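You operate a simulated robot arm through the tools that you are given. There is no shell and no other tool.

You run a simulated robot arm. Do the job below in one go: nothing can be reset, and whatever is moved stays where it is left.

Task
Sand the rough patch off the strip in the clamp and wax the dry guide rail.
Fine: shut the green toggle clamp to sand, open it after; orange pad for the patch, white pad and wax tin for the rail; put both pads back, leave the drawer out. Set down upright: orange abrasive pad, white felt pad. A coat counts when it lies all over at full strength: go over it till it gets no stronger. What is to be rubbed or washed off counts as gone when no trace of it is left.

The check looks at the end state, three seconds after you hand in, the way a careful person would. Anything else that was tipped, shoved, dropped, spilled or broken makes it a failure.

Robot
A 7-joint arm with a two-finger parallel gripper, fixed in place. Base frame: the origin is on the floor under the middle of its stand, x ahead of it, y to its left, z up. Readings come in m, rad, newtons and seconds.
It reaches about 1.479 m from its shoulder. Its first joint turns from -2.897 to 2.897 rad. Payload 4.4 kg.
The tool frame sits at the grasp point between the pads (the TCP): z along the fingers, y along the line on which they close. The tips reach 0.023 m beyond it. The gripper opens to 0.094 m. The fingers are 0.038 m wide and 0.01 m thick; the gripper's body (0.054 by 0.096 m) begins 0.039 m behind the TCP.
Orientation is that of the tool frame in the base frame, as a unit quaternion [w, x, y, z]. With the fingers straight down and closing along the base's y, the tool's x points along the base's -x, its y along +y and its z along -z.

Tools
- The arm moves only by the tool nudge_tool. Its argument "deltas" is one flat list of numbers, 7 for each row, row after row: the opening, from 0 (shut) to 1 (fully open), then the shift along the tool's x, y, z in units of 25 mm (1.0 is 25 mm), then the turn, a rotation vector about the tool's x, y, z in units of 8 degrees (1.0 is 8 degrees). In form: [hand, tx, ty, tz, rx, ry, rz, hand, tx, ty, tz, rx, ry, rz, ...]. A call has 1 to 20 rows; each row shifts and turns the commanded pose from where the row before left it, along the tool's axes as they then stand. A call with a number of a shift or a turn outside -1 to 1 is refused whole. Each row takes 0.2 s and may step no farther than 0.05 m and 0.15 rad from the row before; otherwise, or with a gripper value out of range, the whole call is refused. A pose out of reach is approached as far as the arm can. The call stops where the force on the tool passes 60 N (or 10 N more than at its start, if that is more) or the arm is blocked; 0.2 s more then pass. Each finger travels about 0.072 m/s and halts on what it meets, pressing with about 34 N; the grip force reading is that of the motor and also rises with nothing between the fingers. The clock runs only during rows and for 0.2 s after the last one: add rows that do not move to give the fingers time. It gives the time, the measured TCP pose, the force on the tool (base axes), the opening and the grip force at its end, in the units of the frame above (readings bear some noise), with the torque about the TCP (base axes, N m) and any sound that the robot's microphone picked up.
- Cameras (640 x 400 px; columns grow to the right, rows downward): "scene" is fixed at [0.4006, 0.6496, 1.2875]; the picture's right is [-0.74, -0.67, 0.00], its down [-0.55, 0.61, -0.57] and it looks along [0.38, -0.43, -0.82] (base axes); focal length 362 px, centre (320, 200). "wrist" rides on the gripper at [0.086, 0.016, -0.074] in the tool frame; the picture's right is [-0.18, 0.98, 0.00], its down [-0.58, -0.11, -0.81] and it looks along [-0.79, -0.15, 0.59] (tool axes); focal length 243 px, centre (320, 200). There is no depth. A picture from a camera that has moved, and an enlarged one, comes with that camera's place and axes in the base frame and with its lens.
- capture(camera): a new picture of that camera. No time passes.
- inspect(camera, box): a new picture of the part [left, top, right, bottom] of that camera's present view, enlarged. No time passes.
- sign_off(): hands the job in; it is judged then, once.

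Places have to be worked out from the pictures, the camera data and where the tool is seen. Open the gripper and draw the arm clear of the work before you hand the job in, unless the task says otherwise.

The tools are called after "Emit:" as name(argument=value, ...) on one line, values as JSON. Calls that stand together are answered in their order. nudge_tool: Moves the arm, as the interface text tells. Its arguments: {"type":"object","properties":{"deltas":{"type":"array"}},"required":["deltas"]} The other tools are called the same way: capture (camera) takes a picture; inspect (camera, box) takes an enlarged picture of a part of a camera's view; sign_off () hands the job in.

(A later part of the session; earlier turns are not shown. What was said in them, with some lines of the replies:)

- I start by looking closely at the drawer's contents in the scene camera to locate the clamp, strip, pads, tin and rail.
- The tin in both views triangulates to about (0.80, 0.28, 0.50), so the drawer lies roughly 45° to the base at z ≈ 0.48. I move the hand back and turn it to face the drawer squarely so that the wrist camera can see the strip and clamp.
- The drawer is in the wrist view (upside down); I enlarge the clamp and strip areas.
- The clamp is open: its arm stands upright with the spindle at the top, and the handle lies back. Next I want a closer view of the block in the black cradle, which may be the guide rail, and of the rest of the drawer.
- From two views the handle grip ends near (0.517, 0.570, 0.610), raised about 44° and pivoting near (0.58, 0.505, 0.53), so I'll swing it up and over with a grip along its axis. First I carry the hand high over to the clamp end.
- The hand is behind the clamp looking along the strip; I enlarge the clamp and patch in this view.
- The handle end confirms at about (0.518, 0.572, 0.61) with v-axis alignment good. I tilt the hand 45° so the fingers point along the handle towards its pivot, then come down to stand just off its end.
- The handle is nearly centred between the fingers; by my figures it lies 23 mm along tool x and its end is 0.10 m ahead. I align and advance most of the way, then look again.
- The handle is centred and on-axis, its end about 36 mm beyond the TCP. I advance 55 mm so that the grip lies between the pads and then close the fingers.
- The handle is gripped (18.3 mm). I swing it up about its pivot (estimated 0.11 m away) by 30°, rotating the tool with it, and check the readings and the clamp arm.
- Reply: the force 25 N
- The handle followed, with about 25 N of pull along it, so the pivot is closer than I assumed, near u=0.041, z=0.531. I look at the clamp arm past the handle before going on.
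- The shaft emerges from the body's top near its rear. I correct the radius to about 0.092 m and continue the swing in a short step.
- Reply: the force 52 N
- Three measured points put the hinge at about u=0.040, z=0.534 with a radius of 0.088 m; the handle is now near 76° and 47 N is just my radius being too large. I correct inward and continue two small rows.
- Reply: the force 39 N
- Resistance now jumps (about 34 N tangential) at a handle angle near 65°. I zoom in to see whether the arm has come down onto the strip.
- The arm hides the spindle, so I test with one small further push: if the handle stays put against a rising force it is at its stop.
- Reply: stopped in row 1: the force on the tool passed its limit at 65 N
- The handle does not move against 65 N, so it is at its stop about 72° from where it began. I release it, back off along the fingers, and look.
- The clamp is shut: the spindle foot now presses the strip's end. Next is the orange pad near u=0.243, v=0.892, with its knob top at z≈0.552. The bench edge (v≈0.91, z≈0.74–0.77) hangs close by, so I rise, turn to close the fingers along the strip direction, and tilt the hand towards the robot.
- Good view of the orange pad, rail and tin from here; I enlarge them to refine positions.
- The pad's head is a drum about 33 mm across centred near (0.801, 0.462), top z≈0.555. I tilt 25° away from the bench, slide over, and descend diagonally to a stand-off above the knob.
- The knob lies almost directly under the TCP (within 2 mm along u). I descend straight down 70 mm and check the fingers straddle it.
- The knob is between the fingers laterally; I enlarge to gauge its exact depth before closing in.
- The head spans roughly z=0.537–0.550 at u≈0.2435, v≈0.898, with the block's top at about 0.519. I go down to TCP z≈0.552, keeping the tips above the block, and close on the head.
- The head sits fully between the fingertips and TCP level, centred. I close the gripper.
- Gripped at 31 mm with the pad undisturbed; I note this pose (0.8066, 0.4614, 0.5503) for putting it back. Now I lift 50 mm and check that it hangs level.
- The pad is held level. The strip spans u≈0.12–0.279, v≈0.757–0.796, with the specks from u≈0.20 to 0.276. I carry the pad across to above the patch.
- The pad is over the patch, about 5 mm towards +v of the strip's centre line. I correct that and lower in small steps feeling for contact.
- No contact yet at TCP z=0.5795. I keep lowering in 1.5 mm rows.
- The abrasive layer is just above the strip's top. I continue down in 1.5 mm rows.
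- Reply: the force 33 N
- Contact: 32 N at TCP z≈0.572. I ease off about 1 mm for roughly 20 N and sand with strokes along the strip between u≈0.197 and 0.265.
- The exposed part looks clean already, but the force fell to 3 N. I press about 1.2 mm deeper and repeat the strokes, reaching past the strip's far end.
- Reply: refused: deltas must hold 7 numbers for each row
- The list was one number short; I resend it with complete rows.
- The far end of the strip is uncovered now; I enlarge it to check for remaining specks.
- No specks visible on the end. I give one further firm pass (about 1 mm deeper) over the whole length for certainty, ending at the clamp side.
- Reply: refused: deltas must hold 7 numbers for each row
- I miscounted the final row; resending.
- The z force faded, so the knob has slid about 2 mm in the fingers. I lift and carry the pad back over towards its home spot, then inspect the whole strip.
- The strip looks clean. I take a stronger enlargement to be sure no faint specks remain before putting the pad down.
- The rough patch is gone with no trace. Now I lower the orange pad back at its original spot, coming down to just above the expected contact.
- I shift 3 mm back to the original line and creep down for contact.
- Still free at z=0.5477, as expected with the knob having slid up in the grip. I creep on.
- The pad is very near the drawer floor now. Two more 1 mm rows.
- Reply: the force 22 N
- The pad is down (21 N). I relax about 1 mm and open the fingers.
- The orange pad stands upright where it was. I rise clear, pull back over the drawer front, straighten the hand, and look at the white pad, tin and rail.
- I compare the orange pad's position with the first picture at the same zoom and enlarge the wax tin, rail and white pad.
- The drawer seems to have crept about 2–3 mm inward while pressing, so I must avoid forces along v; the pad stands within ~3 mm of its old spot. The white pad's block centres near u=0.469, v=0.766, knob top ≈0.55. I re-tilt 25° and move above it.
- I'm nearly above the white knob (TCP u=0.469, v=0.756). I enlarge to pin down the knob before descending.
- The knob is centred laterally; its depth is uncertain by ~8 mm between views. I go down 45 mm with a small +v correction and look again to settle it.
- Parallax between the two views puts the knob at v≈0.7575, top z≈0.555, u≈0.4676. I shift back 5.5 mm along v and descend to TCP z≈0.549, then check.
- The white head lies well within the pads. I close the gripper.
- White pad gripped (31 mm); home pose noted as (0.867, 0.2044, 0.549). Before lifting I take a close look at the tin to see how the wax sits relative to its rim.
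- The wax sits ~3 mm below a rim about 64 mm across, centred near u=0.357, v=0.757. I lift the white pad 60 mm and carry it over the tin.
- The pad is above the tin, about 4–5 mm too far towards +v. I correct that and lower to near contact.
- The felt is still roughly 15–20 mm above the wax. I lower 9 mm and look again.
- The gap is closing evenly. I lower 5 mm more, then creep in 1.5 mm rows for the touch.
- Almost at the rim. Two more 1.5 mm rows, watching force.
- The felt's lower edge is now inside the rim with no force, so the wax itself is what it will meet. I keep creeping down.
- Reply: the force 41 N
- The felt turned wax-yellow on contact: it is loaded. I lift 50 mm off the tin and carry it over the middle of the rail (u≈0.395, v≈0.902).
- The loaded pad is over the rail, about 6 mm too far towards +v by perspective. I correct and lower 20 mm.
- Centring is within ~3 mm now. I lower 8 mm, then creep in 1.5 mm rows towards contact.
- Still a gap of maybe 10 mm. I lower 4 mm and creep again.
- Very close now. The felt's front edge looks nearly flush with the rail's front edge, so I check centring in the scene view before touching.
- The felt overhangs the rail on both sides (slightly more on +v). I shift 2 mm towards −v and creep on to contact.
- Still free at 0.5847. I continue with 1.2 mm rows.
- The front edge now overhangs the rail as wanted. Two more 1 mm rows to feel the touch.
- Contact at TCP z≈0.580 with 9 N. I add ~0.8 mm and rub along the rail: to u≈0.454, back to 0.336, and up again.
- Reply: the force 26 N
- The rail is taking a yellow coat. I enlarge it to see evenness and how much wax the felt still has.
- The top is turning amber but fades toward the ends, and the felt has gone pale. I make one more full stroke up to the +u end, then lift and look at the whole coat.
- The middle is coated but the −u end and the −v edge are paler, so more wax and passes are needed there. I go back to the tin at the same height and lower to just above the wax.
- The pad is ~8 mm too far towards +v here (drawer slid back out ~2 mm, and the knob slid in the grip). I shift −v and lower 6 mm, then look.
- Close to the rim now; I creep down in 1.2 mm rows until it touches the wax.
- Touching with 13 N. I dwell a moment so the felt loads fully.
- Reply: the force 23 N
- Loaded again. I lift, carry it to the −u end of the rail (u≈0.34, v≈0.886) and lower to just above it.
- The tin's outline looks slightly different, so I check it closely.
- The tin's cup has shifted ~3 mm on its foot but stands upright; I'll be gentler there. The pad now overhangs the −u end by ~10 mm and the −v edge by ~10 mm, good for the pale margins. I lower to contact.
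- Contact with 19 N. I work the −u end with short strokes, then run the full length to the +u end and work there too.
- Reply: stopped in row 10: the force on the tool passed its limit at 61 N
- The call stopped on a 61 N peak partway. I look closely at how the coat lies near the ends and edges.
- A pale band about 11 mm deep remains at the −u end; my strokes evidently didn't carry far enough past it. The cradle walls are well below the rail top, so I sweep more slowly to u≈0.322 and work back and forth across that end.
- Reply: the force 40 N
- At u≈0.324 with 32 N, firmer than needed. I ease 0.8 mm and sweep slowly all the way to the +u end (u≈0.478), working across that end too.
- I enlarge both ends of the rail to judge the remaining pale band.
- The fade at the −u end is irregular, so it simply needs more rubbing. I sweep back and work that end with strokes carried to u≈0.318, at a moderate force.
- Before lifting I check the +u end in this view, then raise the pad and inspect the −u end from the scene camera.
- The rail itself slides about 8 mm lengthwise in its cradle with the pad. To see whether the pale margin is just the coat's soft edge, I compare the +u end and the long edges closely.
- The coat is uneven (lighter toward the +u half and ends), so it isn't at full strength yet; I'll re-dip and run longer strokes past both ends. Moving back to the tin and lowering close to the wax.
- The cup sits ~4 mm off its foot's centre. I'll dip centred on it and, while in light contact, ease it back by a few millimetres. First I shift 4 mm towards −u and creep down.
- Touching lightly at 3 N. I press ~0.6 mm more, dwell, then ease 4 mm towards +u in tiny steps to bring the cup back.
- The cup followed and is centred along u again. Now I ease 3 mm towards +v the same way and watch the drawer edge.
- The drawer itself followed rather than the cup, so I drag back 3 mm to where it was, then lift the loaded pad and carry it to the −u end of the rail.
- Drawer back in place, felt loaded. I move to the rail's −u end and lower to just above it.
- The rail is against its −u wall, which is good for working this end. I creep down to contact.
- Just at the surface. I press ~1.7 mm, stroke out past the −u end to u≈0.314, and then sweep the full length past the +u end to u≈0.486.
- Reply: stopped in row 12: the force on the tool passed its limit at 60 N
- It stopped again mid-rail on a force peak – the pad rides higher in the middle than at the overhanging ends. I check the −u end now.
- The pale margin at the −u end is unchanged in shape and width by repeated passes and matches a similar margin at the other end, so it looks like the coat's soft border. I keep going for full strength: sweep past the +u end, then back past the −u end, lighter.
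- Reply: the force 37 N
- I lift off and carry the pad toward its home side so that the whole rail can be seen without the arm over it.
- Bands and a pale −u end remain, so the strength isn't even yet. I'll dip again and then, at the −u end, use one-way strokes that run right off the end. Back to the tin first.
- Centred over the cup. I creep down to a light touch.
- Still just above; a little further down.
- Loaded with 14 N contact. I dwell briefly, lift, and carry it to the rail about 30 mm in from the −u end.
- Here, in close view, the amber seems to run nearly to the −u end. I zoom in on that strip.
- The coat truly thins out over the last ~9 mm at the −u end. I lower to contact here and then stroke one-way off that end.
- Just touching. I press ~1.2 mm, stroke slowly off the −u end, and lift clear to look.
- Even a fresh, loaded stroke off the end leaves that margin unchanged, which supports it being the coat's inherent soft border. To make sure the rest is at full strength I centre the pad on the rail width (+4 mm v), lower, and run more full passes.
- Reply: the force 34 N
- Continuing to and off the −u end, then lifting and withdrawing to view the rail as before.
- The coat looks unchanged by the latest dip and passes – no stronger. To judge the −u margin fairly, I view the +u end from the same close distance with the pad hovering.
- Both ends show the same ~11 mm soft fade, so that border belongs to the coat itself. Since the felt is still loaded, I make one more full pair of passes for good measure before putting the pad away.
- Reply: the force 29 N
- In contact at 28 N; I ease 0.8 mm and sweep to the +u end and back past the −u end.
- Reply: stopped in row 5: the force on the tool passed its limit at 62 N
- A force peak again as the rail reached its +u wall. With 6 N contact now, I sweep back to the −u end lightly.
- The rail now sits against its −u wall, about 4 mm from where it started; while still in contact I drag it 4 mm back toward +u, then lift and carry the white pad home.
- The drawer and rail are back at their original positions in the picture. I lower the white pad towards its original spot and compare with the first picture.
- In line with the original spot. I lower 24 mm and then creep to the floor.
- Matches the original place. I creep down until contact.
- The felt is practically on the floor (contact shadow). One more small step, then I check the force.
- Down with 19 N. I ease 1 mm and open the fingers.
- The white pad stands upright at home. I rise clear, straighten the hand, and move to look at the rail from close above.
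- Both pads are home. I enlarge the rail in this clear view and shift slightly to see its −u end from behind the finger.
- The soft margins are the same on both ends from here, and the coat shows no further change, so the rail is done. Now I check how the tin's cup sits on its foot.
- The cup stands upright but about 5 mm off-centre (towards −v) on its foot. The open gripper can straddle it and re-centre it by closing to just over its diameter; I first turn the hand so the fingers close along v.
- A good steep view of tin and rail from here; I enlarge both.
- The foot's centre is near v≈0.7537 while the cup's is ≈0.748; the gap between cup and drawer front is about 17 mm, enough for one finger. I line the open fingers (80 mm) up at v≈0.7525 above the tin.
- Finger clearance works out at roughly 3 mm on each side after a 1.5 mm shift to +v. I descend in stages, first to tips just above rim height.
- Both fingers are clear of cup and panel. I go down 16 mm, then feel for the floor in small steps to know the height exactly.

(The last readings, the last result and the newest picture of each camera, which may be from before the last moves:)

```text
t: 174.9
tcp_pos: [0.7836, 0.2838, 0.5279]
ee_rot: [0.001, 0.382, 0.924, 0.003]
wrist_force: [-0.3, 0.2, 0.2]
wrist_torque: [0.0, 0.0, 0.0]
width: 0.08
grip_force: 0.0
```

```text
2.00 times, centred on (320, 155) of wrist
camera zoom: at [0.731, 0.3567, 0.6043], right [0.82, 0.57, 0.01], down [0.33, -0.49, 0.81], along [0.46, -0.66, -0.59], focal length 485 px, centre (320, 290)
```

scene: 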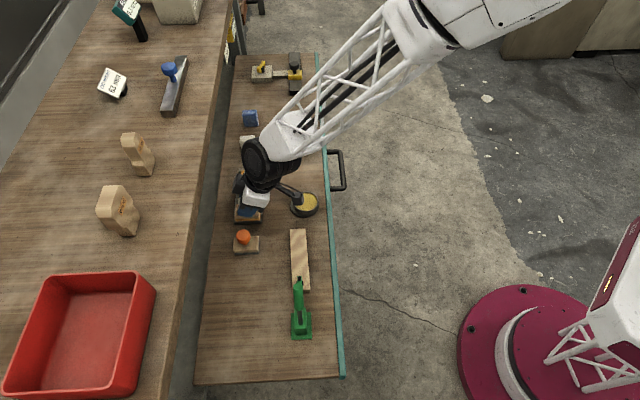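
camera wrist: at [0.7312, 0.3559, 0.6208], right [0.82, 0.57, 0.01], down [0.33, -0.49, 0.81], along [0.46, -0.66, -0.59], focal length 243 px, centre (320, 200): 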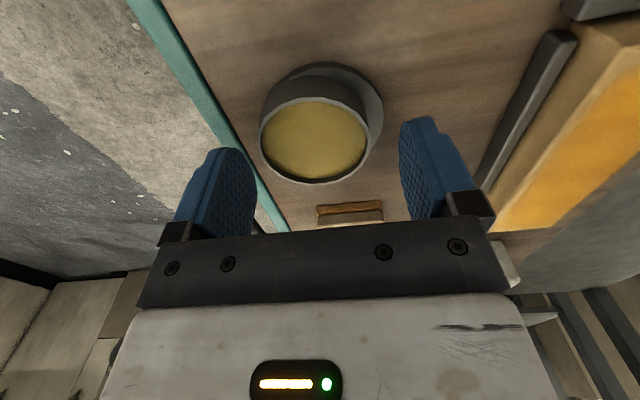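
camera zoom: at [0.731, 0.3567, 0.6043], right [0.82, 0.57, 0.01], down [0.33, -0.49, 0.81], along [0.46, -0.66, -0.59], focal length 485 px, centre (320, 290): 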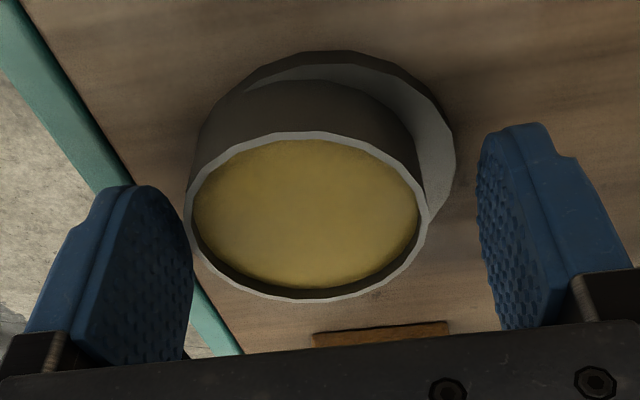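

The cup's near wall is right beside the −v finger. I close slowly to 66 mm, just over the cup's diameter, and watch whether it shifts.

Emit:
nudge_tool(deltas=[0.8, 0, 0, 0, 0, 0, 0, 0.76, 0, 0, 0, 0, 0, 0, 0.73, 0, 0, 0, 0, 0, 0, 0.7, 0, 0, 0, 0, 0, 0, 0.7, 0, 0, 0, 0, 0, 0])

Emit:
inspect(camera="wrist", box=[160, 60, 480, 250])

Emit:
inspect(camera="scene", box=[270, 170, 340, 230])

```text
t: 176.1
tcp_pos: [0.7822, 0.2833, 0.5298]
ee_rot: [0.002, 0.382, 0.924, 0.003]
wrist_force: [-0.4, -0.1, -0.4]
wrist_torque: [-0.01, 0.03, 0.0]
width: 0.0662
grip_force: 0.1
```

```text
2.00 times, centred on (320, 155) of wrist
camera zoom: at [0.731, 0.3567, 0.6043], right [0.82, 0.57, 0.01], down [0.33, -0.49, 0.81], along [0.46, -0.66, -0.59], focal length 485 px, centre (320, 290)
```

zoom: 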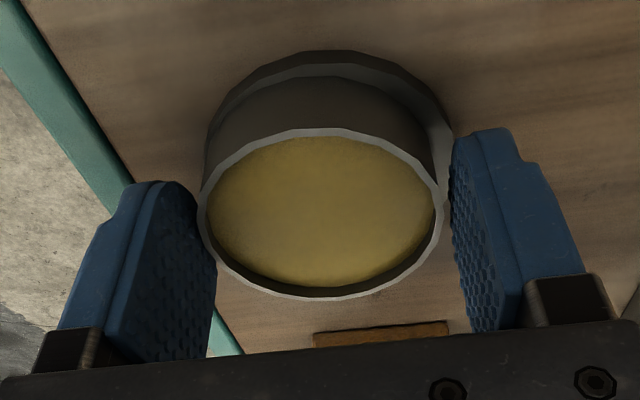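

```text
6.67 times, centred on (305, 200) of scene
camera zoom: at [0.4006, 0.6496, 1.2875], right [-0.74, -0.67, 0.0], down [-0.55, 0.61, -0.57], along [0.38, -0.43, -0.82], focal length 2410 px, centre (420, 200)
```

zoom: 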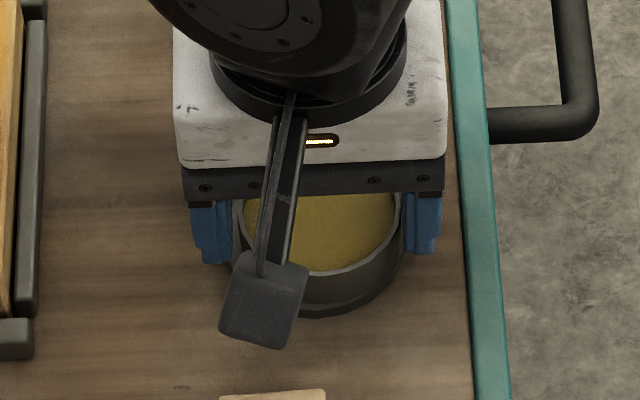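

The cup has slid back to about the middle of its foot. I open, rise clear, and check it.

Emit:
nudge_tool(deltas=[0.76, 0, 0, 0, 0, 0, 0, 0.82, 0, 0, 0, 0, 0, 0, 0.82, 0, 0, 0, 0, 0, 0, 0.82, 0, 0, -0.8, 0, 0, 0, 0.82, 0, 0, -1, 0, 0, 0, 0.82, 0, 0, -1, 0, 0, 0, 0.82, 0, 0, -1, 0, 0, 0, 0.82, 0, 0, -1, 0, 0, 0, 0.82, 0.9, 0, 0, 0, 0, 0, 0.82, 0.9, 0, 0, 0, 0, 0, 0.82, 0.9, 0, 0, 0, 0, 0, 0.82, 0, 0, 0, 0, 0, 0])

Emit:
capture(camera="wrist")

Emit:
inspect(camera="scene", box=[284, 184, 324, 222])

Emit:
inspect(camera="scene", box=[210, 130, 350, 260])

```text
t: 178.7
tcp_pos: [0.7337, 0.3329, 0.6486]
ee_rot: [0.001, 0.381, 0.925, 0.002]
wrist_force: [0.0, 1.2, -0.8]
wrist_torque: [0.01, 0.02, 0.0]
width: 0.0773
grip_force: 0.1
```

```text
taken
camera wrist: at [0.6825, 0.406, 0.7244], right [0.82, 0.57, 0.01], down [0.33, -0.49, 0.81], along [0.46, -0.66, -0.59], focal length 243 px, centre (320, 200)
```

wrist: 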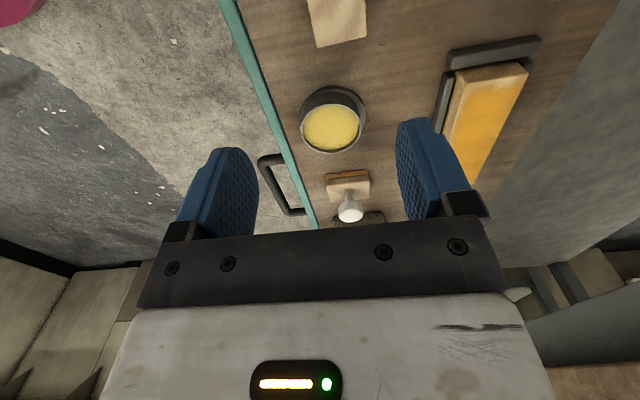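

```text
10.53 times, centred on (304, 203) of scene
camera zoom: at [0.4006, 0.6496, 1.2875], right [-0.74, -0.67, 0.0], down [-0.55, 0.61, -0.57], along [0.38, -0.43, -0.82], focal length 3805 px, centre (488, 168)
```

zoom: 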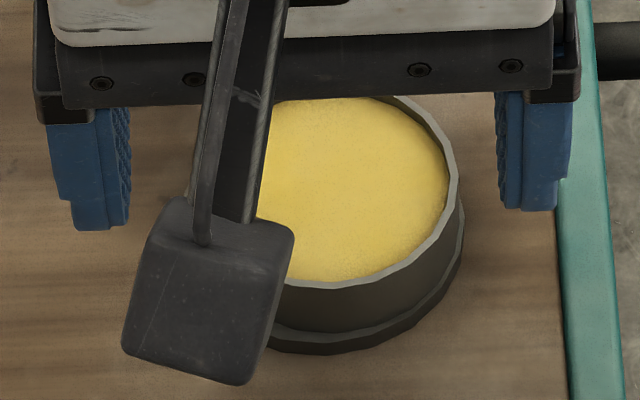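

```text
3.08 times, centred on (280, 195) of scene
camera zoom: at [0.4006, 0.6496, 1.2875], right [-0.74, -0.67, 0.0], down [-0.55, 0.61, -0.57], along [0.38, -0.43, -0.82], focal length 1112 px, centre (443, 215)
```

zoom: 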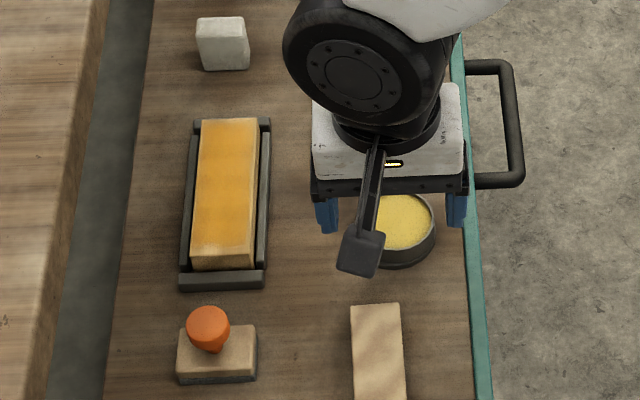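

The cup is centred on its foot again. Next I open the clamp: I move above the closed handle and tilt the fingers along it, as at the end of closing.

Emit:
nudge_tool(deltas=[0.6, 0, 0, -0.8, 0, 0, 0, 0.6, 0, 0, -0.8, 0, 0, 0, 0.6, 0, 0, -0.8, 0, 0, 0, 0.6, 0.99, 0.106, 0, 0, 0, 0, 0.6, 0.99, 0.106, 0, 0, 0, 0, 0.6, 0.99, 0.106, 0, 0, 0, 0, 0.6, 0.99, 0.106, 0, 0, 0, 0, 0.6, 0.99, 0.106, 0, 0, 0, 0, 0.6, 0.99, 0.106, 0, 0, 0, 0, 0.6, 0.99, 0.106, 0, 0, 0, 0, 0.6, 0, 0, 0, 0, 0.7725, 0, 0.6, 0, 0, 0, 0, 0.7725, 0, 0.6, 0, 0, 0, 0, 0.7725, 0, 0.6, 0, 0, 0, 0, 0.7725, 0, 0.6, 0, 0, 0, 0, 0, 0])

Emit:
capture(camera="wrist")

Emit:
capture(camera="scene")

```text
t: 181.9
tcp_pos: [0.6253, 0.4657, 0.709]
ee_rot: [-0.197, 0.372, 0.903, 0.084]
wrist_force: [-0.6, 1.0, 0.1]
wrist_torque: [0.0, 0.0, 0.01]
width: 0.0565
grip_force: 0.2
```

```text
taken
camera wrist: at [0.6014, 0.5109, 0.8137], right [0.81, 0.58, -0.07], down [0.53, -0.69, 0.49], along [0.23, -0.43, -0.87], focal length 243 px, centre (320, 200)
```

wrist: 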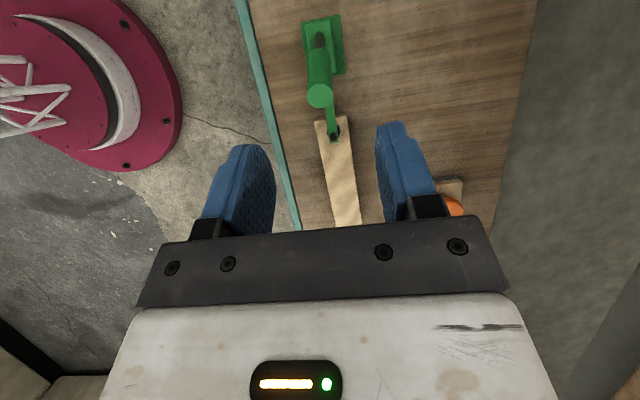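

```text
taken
```

scene: 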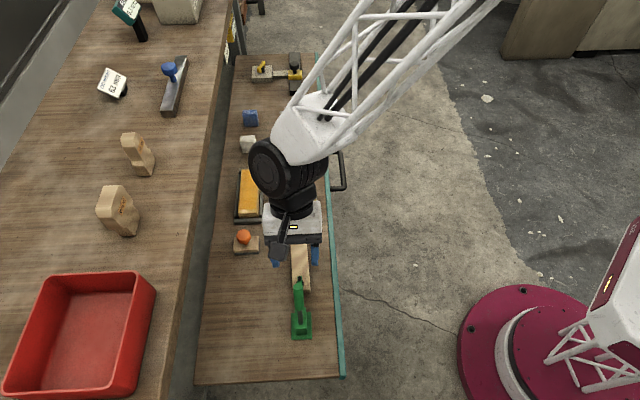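

The handle's end is on the finger axis about 80 mm ahead, centred. I advance along it to the former grip point and close.

Emit:
nudge_tool(deltas=[0.6, -0.256, 0.02, 0.5, 0, 0, 0, 0.6, 0, 0, 0.88, 0, 0, 0, 0.6, 0, 0, 0.88, 0, 0, 0, 0.6, 0, 0, 0.88, 0, 0, 0, 0.6, 0, 0, 0.88, 0, 0, 0, 0.6, 0, 0, 0, 0, 0, 0])

Emit:
nudge_tool(deltas=[0, 0, 0, 0, 0, 0, 0, 0, 0, 0, 0, 0, 0, 0, 0, 0, 0, 0, 0, 0, 0, 0, 0, 0, 0, 0, 0, 0])

Emit:
capture(camera="wrist")

```text
t: 183.3
tcp_pos: [0.5988, 0.4926, 0.6166]
ee_rot: [-0.197, 0.372, 0.903, 0.084]
wrist_force: [0.6, 0.3, -0.2]
wrist_torque: [0.0, 0.0, -0.03]
width: 0.0562
grip_force: 0.1
```

```text
t: 184.3
tcp_pos: [0.5998, 0.4936, 0.6169]
ee_rot: [-0.197, 0.373, 0.903, 0.084]
wrist_force: [-0.2, 3.5, -3.6]
wrist_torque: [-0.17, 0.23, 0.12]
width: 0.0185
grip_force: 45.1
```

```text
taken
camera wrist: at [0.5755, 0.5388, 0.7214], right [0.81, 0.58, -0.07], down [0.53, -0.69, 0.49], along [0.23, -0.44, -0.87], focal length 243 px, centre (320, 200)
```

wrist: 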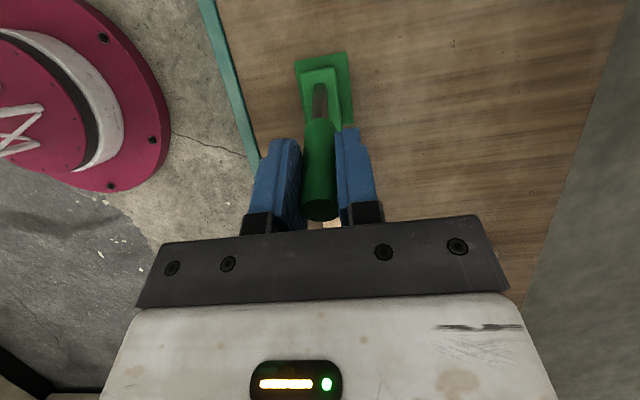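

Handle gripped (18.5 mm). I reverse the arc about the known hinge (radius ≈0.09 m), starting with two 7.5° rows.

Emit:
nudge_tool(deltas=[0, 0.47, 0, 0.031, 0, -0.9375, 0, 0, 0.47, 0, 0.031, 0, -0.9375, 0])

```text
t: 184.9
tcp_pos: [0.584, 0.5078, 0.6228]
ee_rot: [-0.077, 0.38, 0.921, 0.035]
wrist_force: [-1.0, -1.8, -0.9]
wrist_torque: [-0.43, 0.35, 0.17]
width: 0.0186
grip_force: 45.2
```

Moving freely. Four more rows.

Emit:
nudge_tool(deltas=[0, 0.47, 0, 0.031, 0, -0.9375, 0, 0, 0.47, 0, 0.031, 0, -0.9375, 0, 0, 0.47, 0, 0.031, 0, -0.9375, 0, 0, 0.47, 0, 0.031, 0, -0.9375, 0])

Emit:
capture(camera="wrist")

```text
t: 185.9
tcp_pos: [0.5499, 0.5415, 0.6184]
ee_rot: [0.165, 0.376, 0.909, -0.064]
wrist_force: [-2.5, 4.5, 4.6]
wrist_torque: [-0.01, 0.38, -0.17]
width: 0.0189
grip_force: 45.6
```

```text
taken
camera wrist: at [0.4839, 0.6291, 0.659], right [0.82, 0.58, 0.07], down [0.11, -0.27, 0.96], along [0.57, -0.77, -0.28], focal length 243 px, centre (320, 200)
```

wrist: 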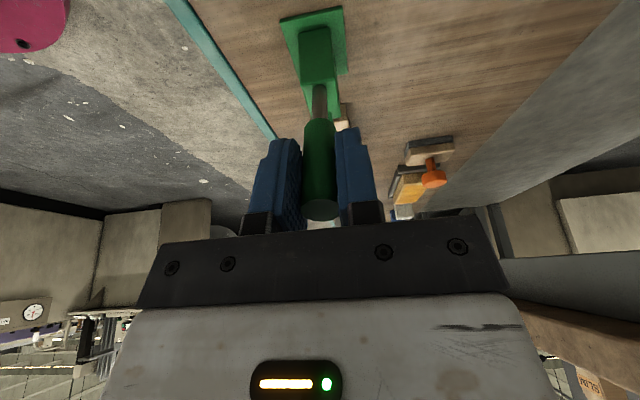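

At about 112° with small forces. Three more rows towards the open stop.

Emit:
nudge_tool(deltas=[0, 0.47, 0, 0.031, 0, -0.9375, 0, 0, 0.47, 0, 0.031, 0, -0.9375, 0, 0, 0.47, 0, 0.031, 0, -0.9375, 0])

```text
t: 186.7
tcp_pos: [0.5285, 0.5604, 0.6]
ee_rot: [0.34, 0.357, 0.859, -0.137]
wrist_force: [1.6, 1.6, 0.2]
wrist_torque: [-0.12, 0.12, -0.16]
width: 0.0185
grip_force: 45.5
```

At 133.5°, close to the original open position (≈137°). I push a little further to feel the stop.

Emit:
nudge_tool(deltas=[0, 0.25, 0, 0.012, 0, -0.5, 0, 0, 0.08, 0, 0, 0, -0.15, 0])

```text
t: 187.3
tcp_pos: [0.5265, 0.5654, 0.594]
ee_rot: [0.377, 0.35, 0.843, -0.153]
wrist_force: [21.3, -21.8, 18.1]
wrist_torque: [0.55, 0.8, -0.36]
width: 0.0186
grip_force: 44.8
```

At the stop, where it was at the start. I relax slightly, open the fingers, and back off along the handle.

Emit:
nudge_tool(deltas=[0, -0.1, 0, 0, 0, 0.2, 0, 0.6, 0, 0, 0, 0, 0, 0, 0.6, 0, 0, 0, 0, 0, 0, 0.6, 0, 0, 0, 0, 0, 0, 0.6, 0, 0, 0, 0, 0, 0, 0.6, 0, 0, -0.8, 0, 0, 0, 0.6, 0, 0, -0.8, 0, 0, 0, 0.6, 0, 0, -0.8, 0, 0, 0, 0.6, 0, 0, -0.8, 0, 0, 0, 0.6, 0, 0, -0.8, 0, 0, 0, 0.6, 0, 0, 0, 0, 0, 0])

Emit:
capture(camera="wrist")

Emit:
inspect(camera="scene", box=[190, 210, 360, 390])

```text
t: 189.7
tcp_pos: [0.4738, 0.6157, 0.6654]
ee_rot: [0.365, 0.352, 0.849, -0.149]
wrist_force: [0.1, -0.3, 0.8]
wrist_torque: [-0.02, 0.03, 0.0]
width: 0.0561
grip_force: 0.1
```

```text
taken
camera wrist: at [0.405, 0.7088, 0.6542], right [0.78, 0.61, 0.14], down [-0.21, 0.05, 0.98], along [0.59, -0.79, 0.16], focal length 243 px, centre (320, 200)
```

wrist: 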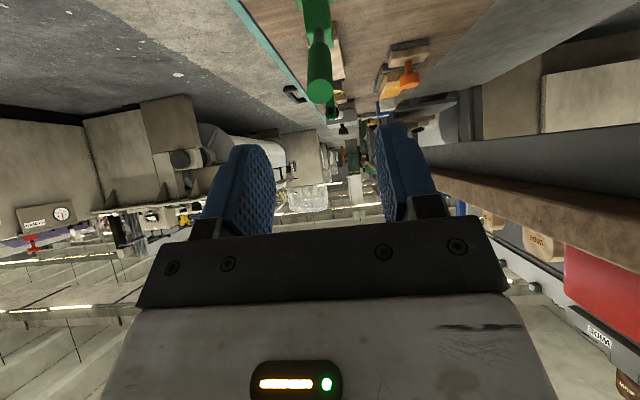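

```text
2.22 times, centred on (275, 300) of scene
camera zoom: at [0.4006, 0.6496, 1.2875], right [-0.74, -0.67, 0.0], down [-0.55, 0.61, -0.57], along [0.38, -0.43, -0.82], focal length 803 px, centre (420, -22)
```

zoom: 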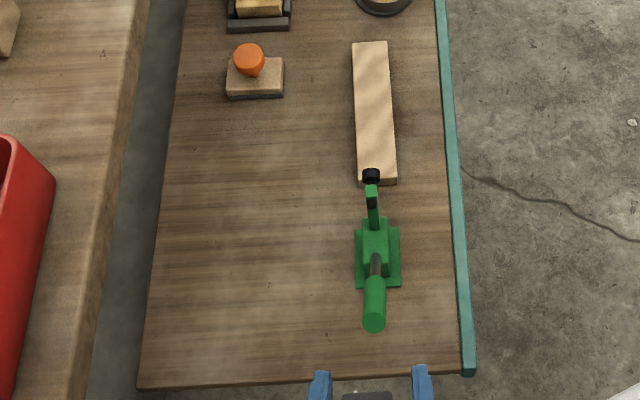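

The clamp stands open exactly as in the first picture and the strip is clean and unmoved. With the arm out of the way, I check the rail, tin and pads.

Emit:
inspect(camera="scene", box=[210, 130, 350, 260])

Emit:
inspect(camera="scene", box=[225, 160, 275, 230])

Emit:
inspect(camera="scene", box=[210, 30, 350, 170])

Emit:
inspect(camera="scene", box=[284, 184, 324, 222])

```text
3.08 times, centred on (280, 195) of scene
camera zoom: at [0.4006, 0.6496, 1.2875], right [-0.74, -0.67, 0.0], down [-0.55, 0.61, -0.57], along [0.38, -0.43, -0.82], focal length 1112 px, centre (443, 215)
```

zoom: 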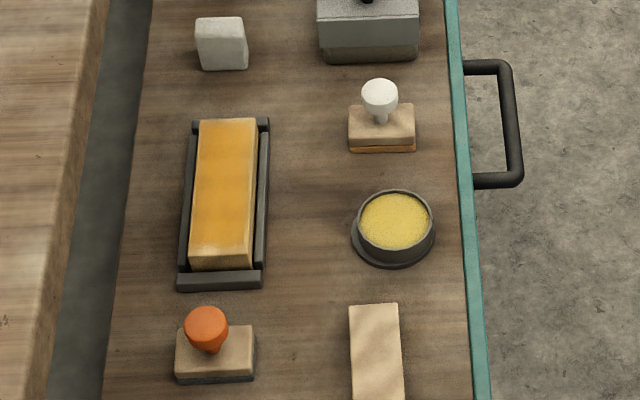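

```text
5.71 times, centred on (250, 195) of scene
camera zoom: at [0.4006, 0.6496, 1.2875], right [-0.74, -0.67, 0.0], down [-0.55, 0.61, -0.57], along [0.38, -0.43, -0.82], focal length 2066 px, centre (720, 229)
```

zoom: 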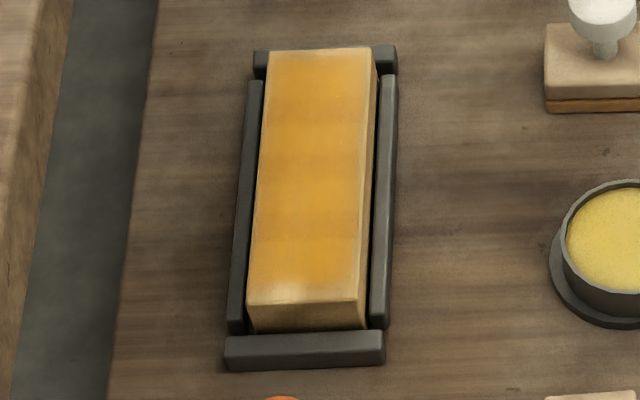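

```text
2.86 times, centred on (280, 100) of scene
camera zoom: at [0.4006, 0.6496, 1.2875], right [-0.74, -0.67, 0.0], down [-0.55, 0.61, -0.57], along [0.38, -0.43, -0.82], focal length 1033 px, centre (434, 486)
```

zoom: 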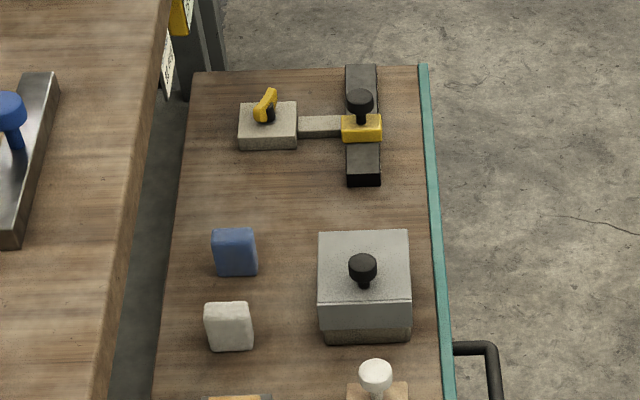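

```text
10.53 times, centred on (304, 203) of scene
camera zoom: at [0.4006, 0.6496, 1.2875], right [-0.74, -0.67, 0.0], down [-0.55, 0.61, -0.57], along [0.38, -0.43, -0.82], focal length 3805 px, centre (488, 168)
```

zoom: 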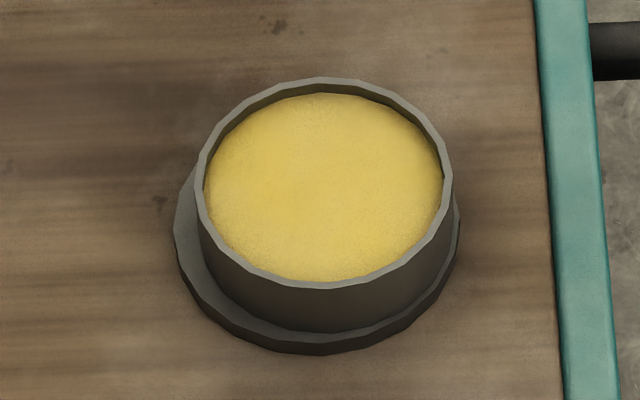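

Everything is in place: pads home and upright, cup centred, rail coated, drawer out as at the start. I straighten the hand, rise, and withdraw towards the robot, fingers open.

Emit:
nudge_tool(deltas=[0.7, 0, 0, -0.5, 0, 0, 0, 0.7, 0, 0, 0, 0, 0.9, 0, 0.7, 0, 0, 0, 0, 0.9, 0, 0.7, 0, 0, 0, 0, 0.9, 0, 0.7, 0, 0, 0, 0, 0.9, 0, 0.7, 0, 0, 0, 0, 0.9, 0, 0.7, 0, 0, 0, 0, 0.9, 0, 0.7, 0, 0, -1, 0, 0, 0, 0.7, 0, 0, -1, 0, 0, 0, 0.7, 0, 0, -1, 0, 0, 0, 0.7, 0, 0, -1, 0, 0, 0, 0.7, 0, 0, -1, 0, 0, 0, 0.7, 0, 0, -1, 0, 0, 0, 0.7, 0, 0, -1, 0, 0, 0])

Emit:
nudge_tool(deltas=[1, -0.5, -0.9, 0, 0, 0, 0, 1, -0.5, -0.9, 0, 0, 0, 0, 1, -0.5, -0.9, 0, 0, 0, 0, 1, -0.5, -0.9, 0, 0, 0, 0, 1, -0.5, -0.9, 0, 0, 0, 0, 1, -0.5, -0.9, 0, 0, 0, 0, 1, -0.5, -0.9, 0, 0, 0, 0, 1, -0.5, -0.9, 0, 0, 0, 0, 1, -0.5, -0.9, 0, 0, 0, 0, 1, -0.5, -0.9, 0, 0, 0, 0, 1, -0.5, -0.9, 0, 0, 0, 0, 1, -0.5, -0.9, 0, 0, 0, 0, 1, -0.5, -0.9, 0, 0, 0, 0, 1, -0.5, -0.9, 0, 0, 0, 0, 1, 0, 0, 0, 0, 0, 0])

Emit:
capture(camera="scene")

Emit:
inspect(camera="scene", box=[225, 160, 275, 230])

Emit:
inspect(camera="scene", box=[284, 224, 316, 264])

```text
t: 192.7
tcp_pos: [0.4595, 0.628, 0.846]
ee_rot: [0.026, 0.382, 0.924, -0.01]
wrist_force: [-0.1, 0.0, -0.7]
wrist_torque: [0.02, -0.02, 0.04]
width: 0.0659
grip_force: 0.1
```

```text
t: 195.9
tcp_pos: [0.3655, 0.2806, 0.8574]
ee_rot: [0.027, 0.382, 0.924, -0.008]
wrist_force: [0.2, 0.9, 0.6]
wrist_torque: [0.01, -0.02, 0.0]
width: 0.0942
grip_force: 0.0
```

```text
taken
```

scene: 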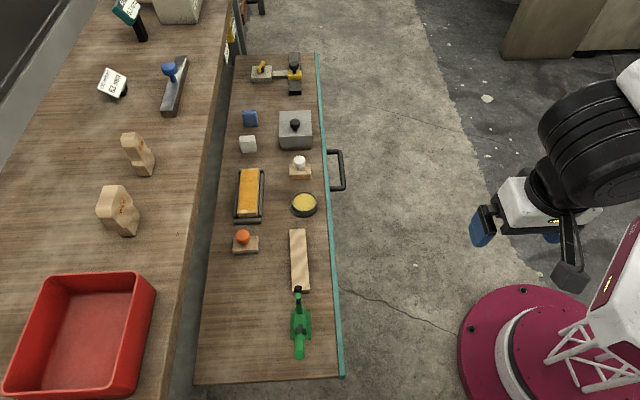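

```text
5.71 times, centred on (250, 195) of scene
camera zoom: at [0.4006, 0.6496, 1.2875], right [-0.74, -0.67, 0.0], down [-0.55, 0.61, -0.57], along [0.38, -0.43, -0.82], focal length 2066 px, centre (720, 229)
```

zoom: 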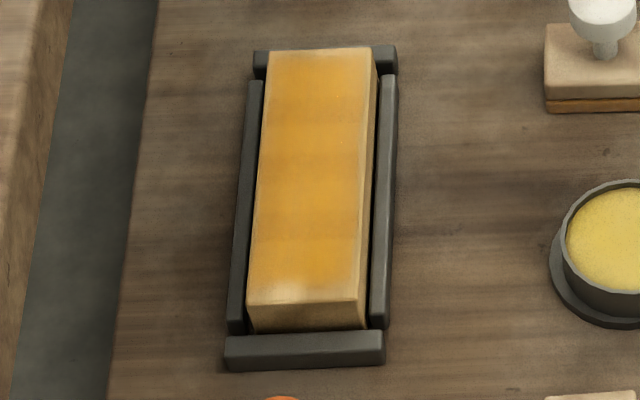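

```text
10.00 times, centred on (300, 244) of scene
camera zoom: at [0.4006, 0.6496, 1.2875], right [-0.74, -0.67, 0.0], down [-0.55, 0.61, -0.57], along [0.38, -0.43, -0.82], focal length 3615 px, centre (520, -240)
```

zoom: 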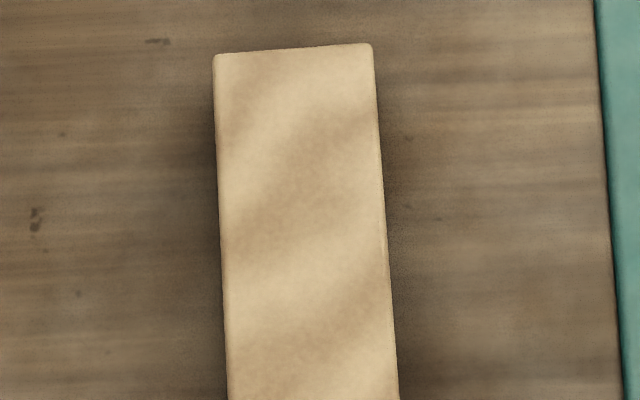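

The strip is spotless. I take one last close comparison of both halves of the rail in unobstructed light before deciding to hand in.

Emit:
inspect(camera="scene", box=[238, 164, 268, 196])

Emit:
inspect(camera="scene", box=[238, 190, 268, 222])

Emit:
inspect(camera="wrist", box=[240, 60, 480, 230])

```text
12.50 times, centred on (253, 180) of scene
camera zoom: at [0.4006, 0.6496, 1.2875], right [-0.74, -0.67, 0.0], down [-0.55, 0.61, -0.57], along [0.38, -0.43, -0.82], focal length 4518 px, centre (1158, 450)
```

zoom: 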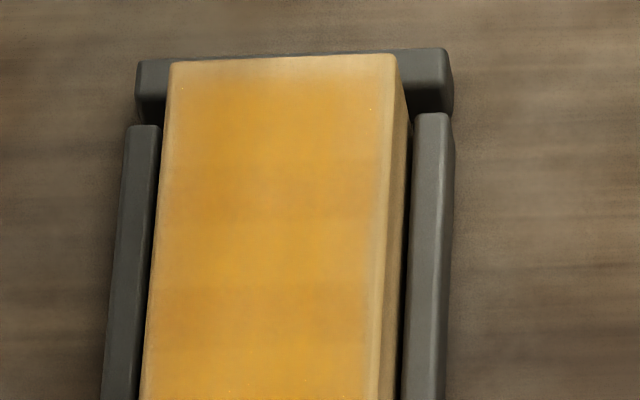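

```text
12.50 times, centred on (253, 206) of scene
camera zoom: at [0.4006, 0.6496, 1.2875], right [-0.74, -0.67, 0.0], down [-0.55, 0.61, -0.57], along [0.38, -0.43, -0.82], focal length 4518 px, centre (1158, 125)
```

zoom: 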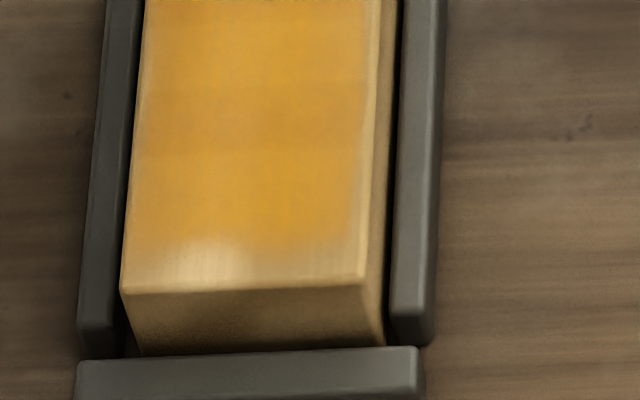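

```text
2.35 times, centred on (360, 145) of wrist
camera zoom: at [0.311, 0.3575, 0.9259], right [0.82, 0.57, 0.02], down [0.3, -0.46, 0.84], along [0.48, -0.68, -0.55], focal length 571 px, centre (226, 329)
```

zoom: 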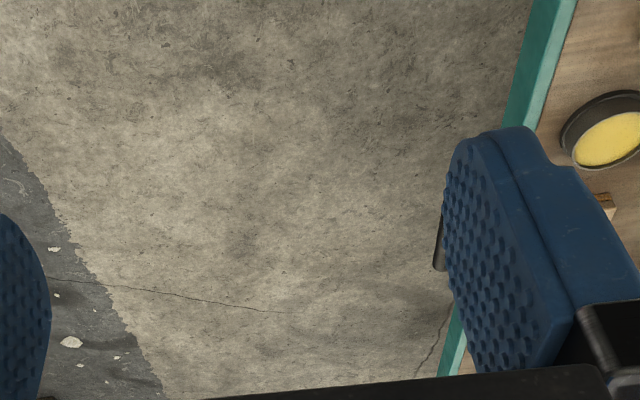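

The work is finished:
- **Strip:** the rough patch is gone with no trace left, and the green clamp is open again.
- **Rail:** the coat looked the same after the last dip and passes. The felt also stayed loaded on the later passes, so I judge the rail takes no more wax. A pale soft margin of about 10 mm remains at each end; extra passes did not change it, so I take it as the coat's edge.
- **Pads and tin:** both pads stand upright within a few millimetres of their old spots. The tin's cup, which had slid about 5 mm on its foot, is back to about 2 mm off centre.
- **Drawer and arm:** the drawer is out, and the arm is clear with the gripper open.

I hand the job in.

Emit:
sign_off()

```text
The job is handed in.
```

I sanded the strip, waxed the guide rail and handed the job in. I have no verdict from the check yet.

- **Strip:** the rough patch is gone, with no trace visible at the closest zoom. I shut the green clamp for the sanding and opened it again afterwards.
- **Rail:** the top is coated in wax along its length. The last dip and passes made no visible difference, so I judged it to be at full strength.
- **Soft margin on the coat:** the wax fades over roughly the last 10 mm at each end of the rail. Extra strokes past the ends did not change it, so I took it to be the edge of the coat itself. If that is wrong, the end nearest the clamp is where the coat would fall short.
- **Pads:** the orange and white pads stand upright, within a few millimetres of where they started. The white felt is now stained with wax.
- **Tin:** its cup slid about 5 mm on its foot while I was dipping. I moved it back to within about 2 mm of centre, and nothing spilled.
- **Drawer and arm:** the drawer crept 2–3 mm while I was pressing. It is still out, and the last pictures show it about where it began. The arm is drawn clear with the gripper open.
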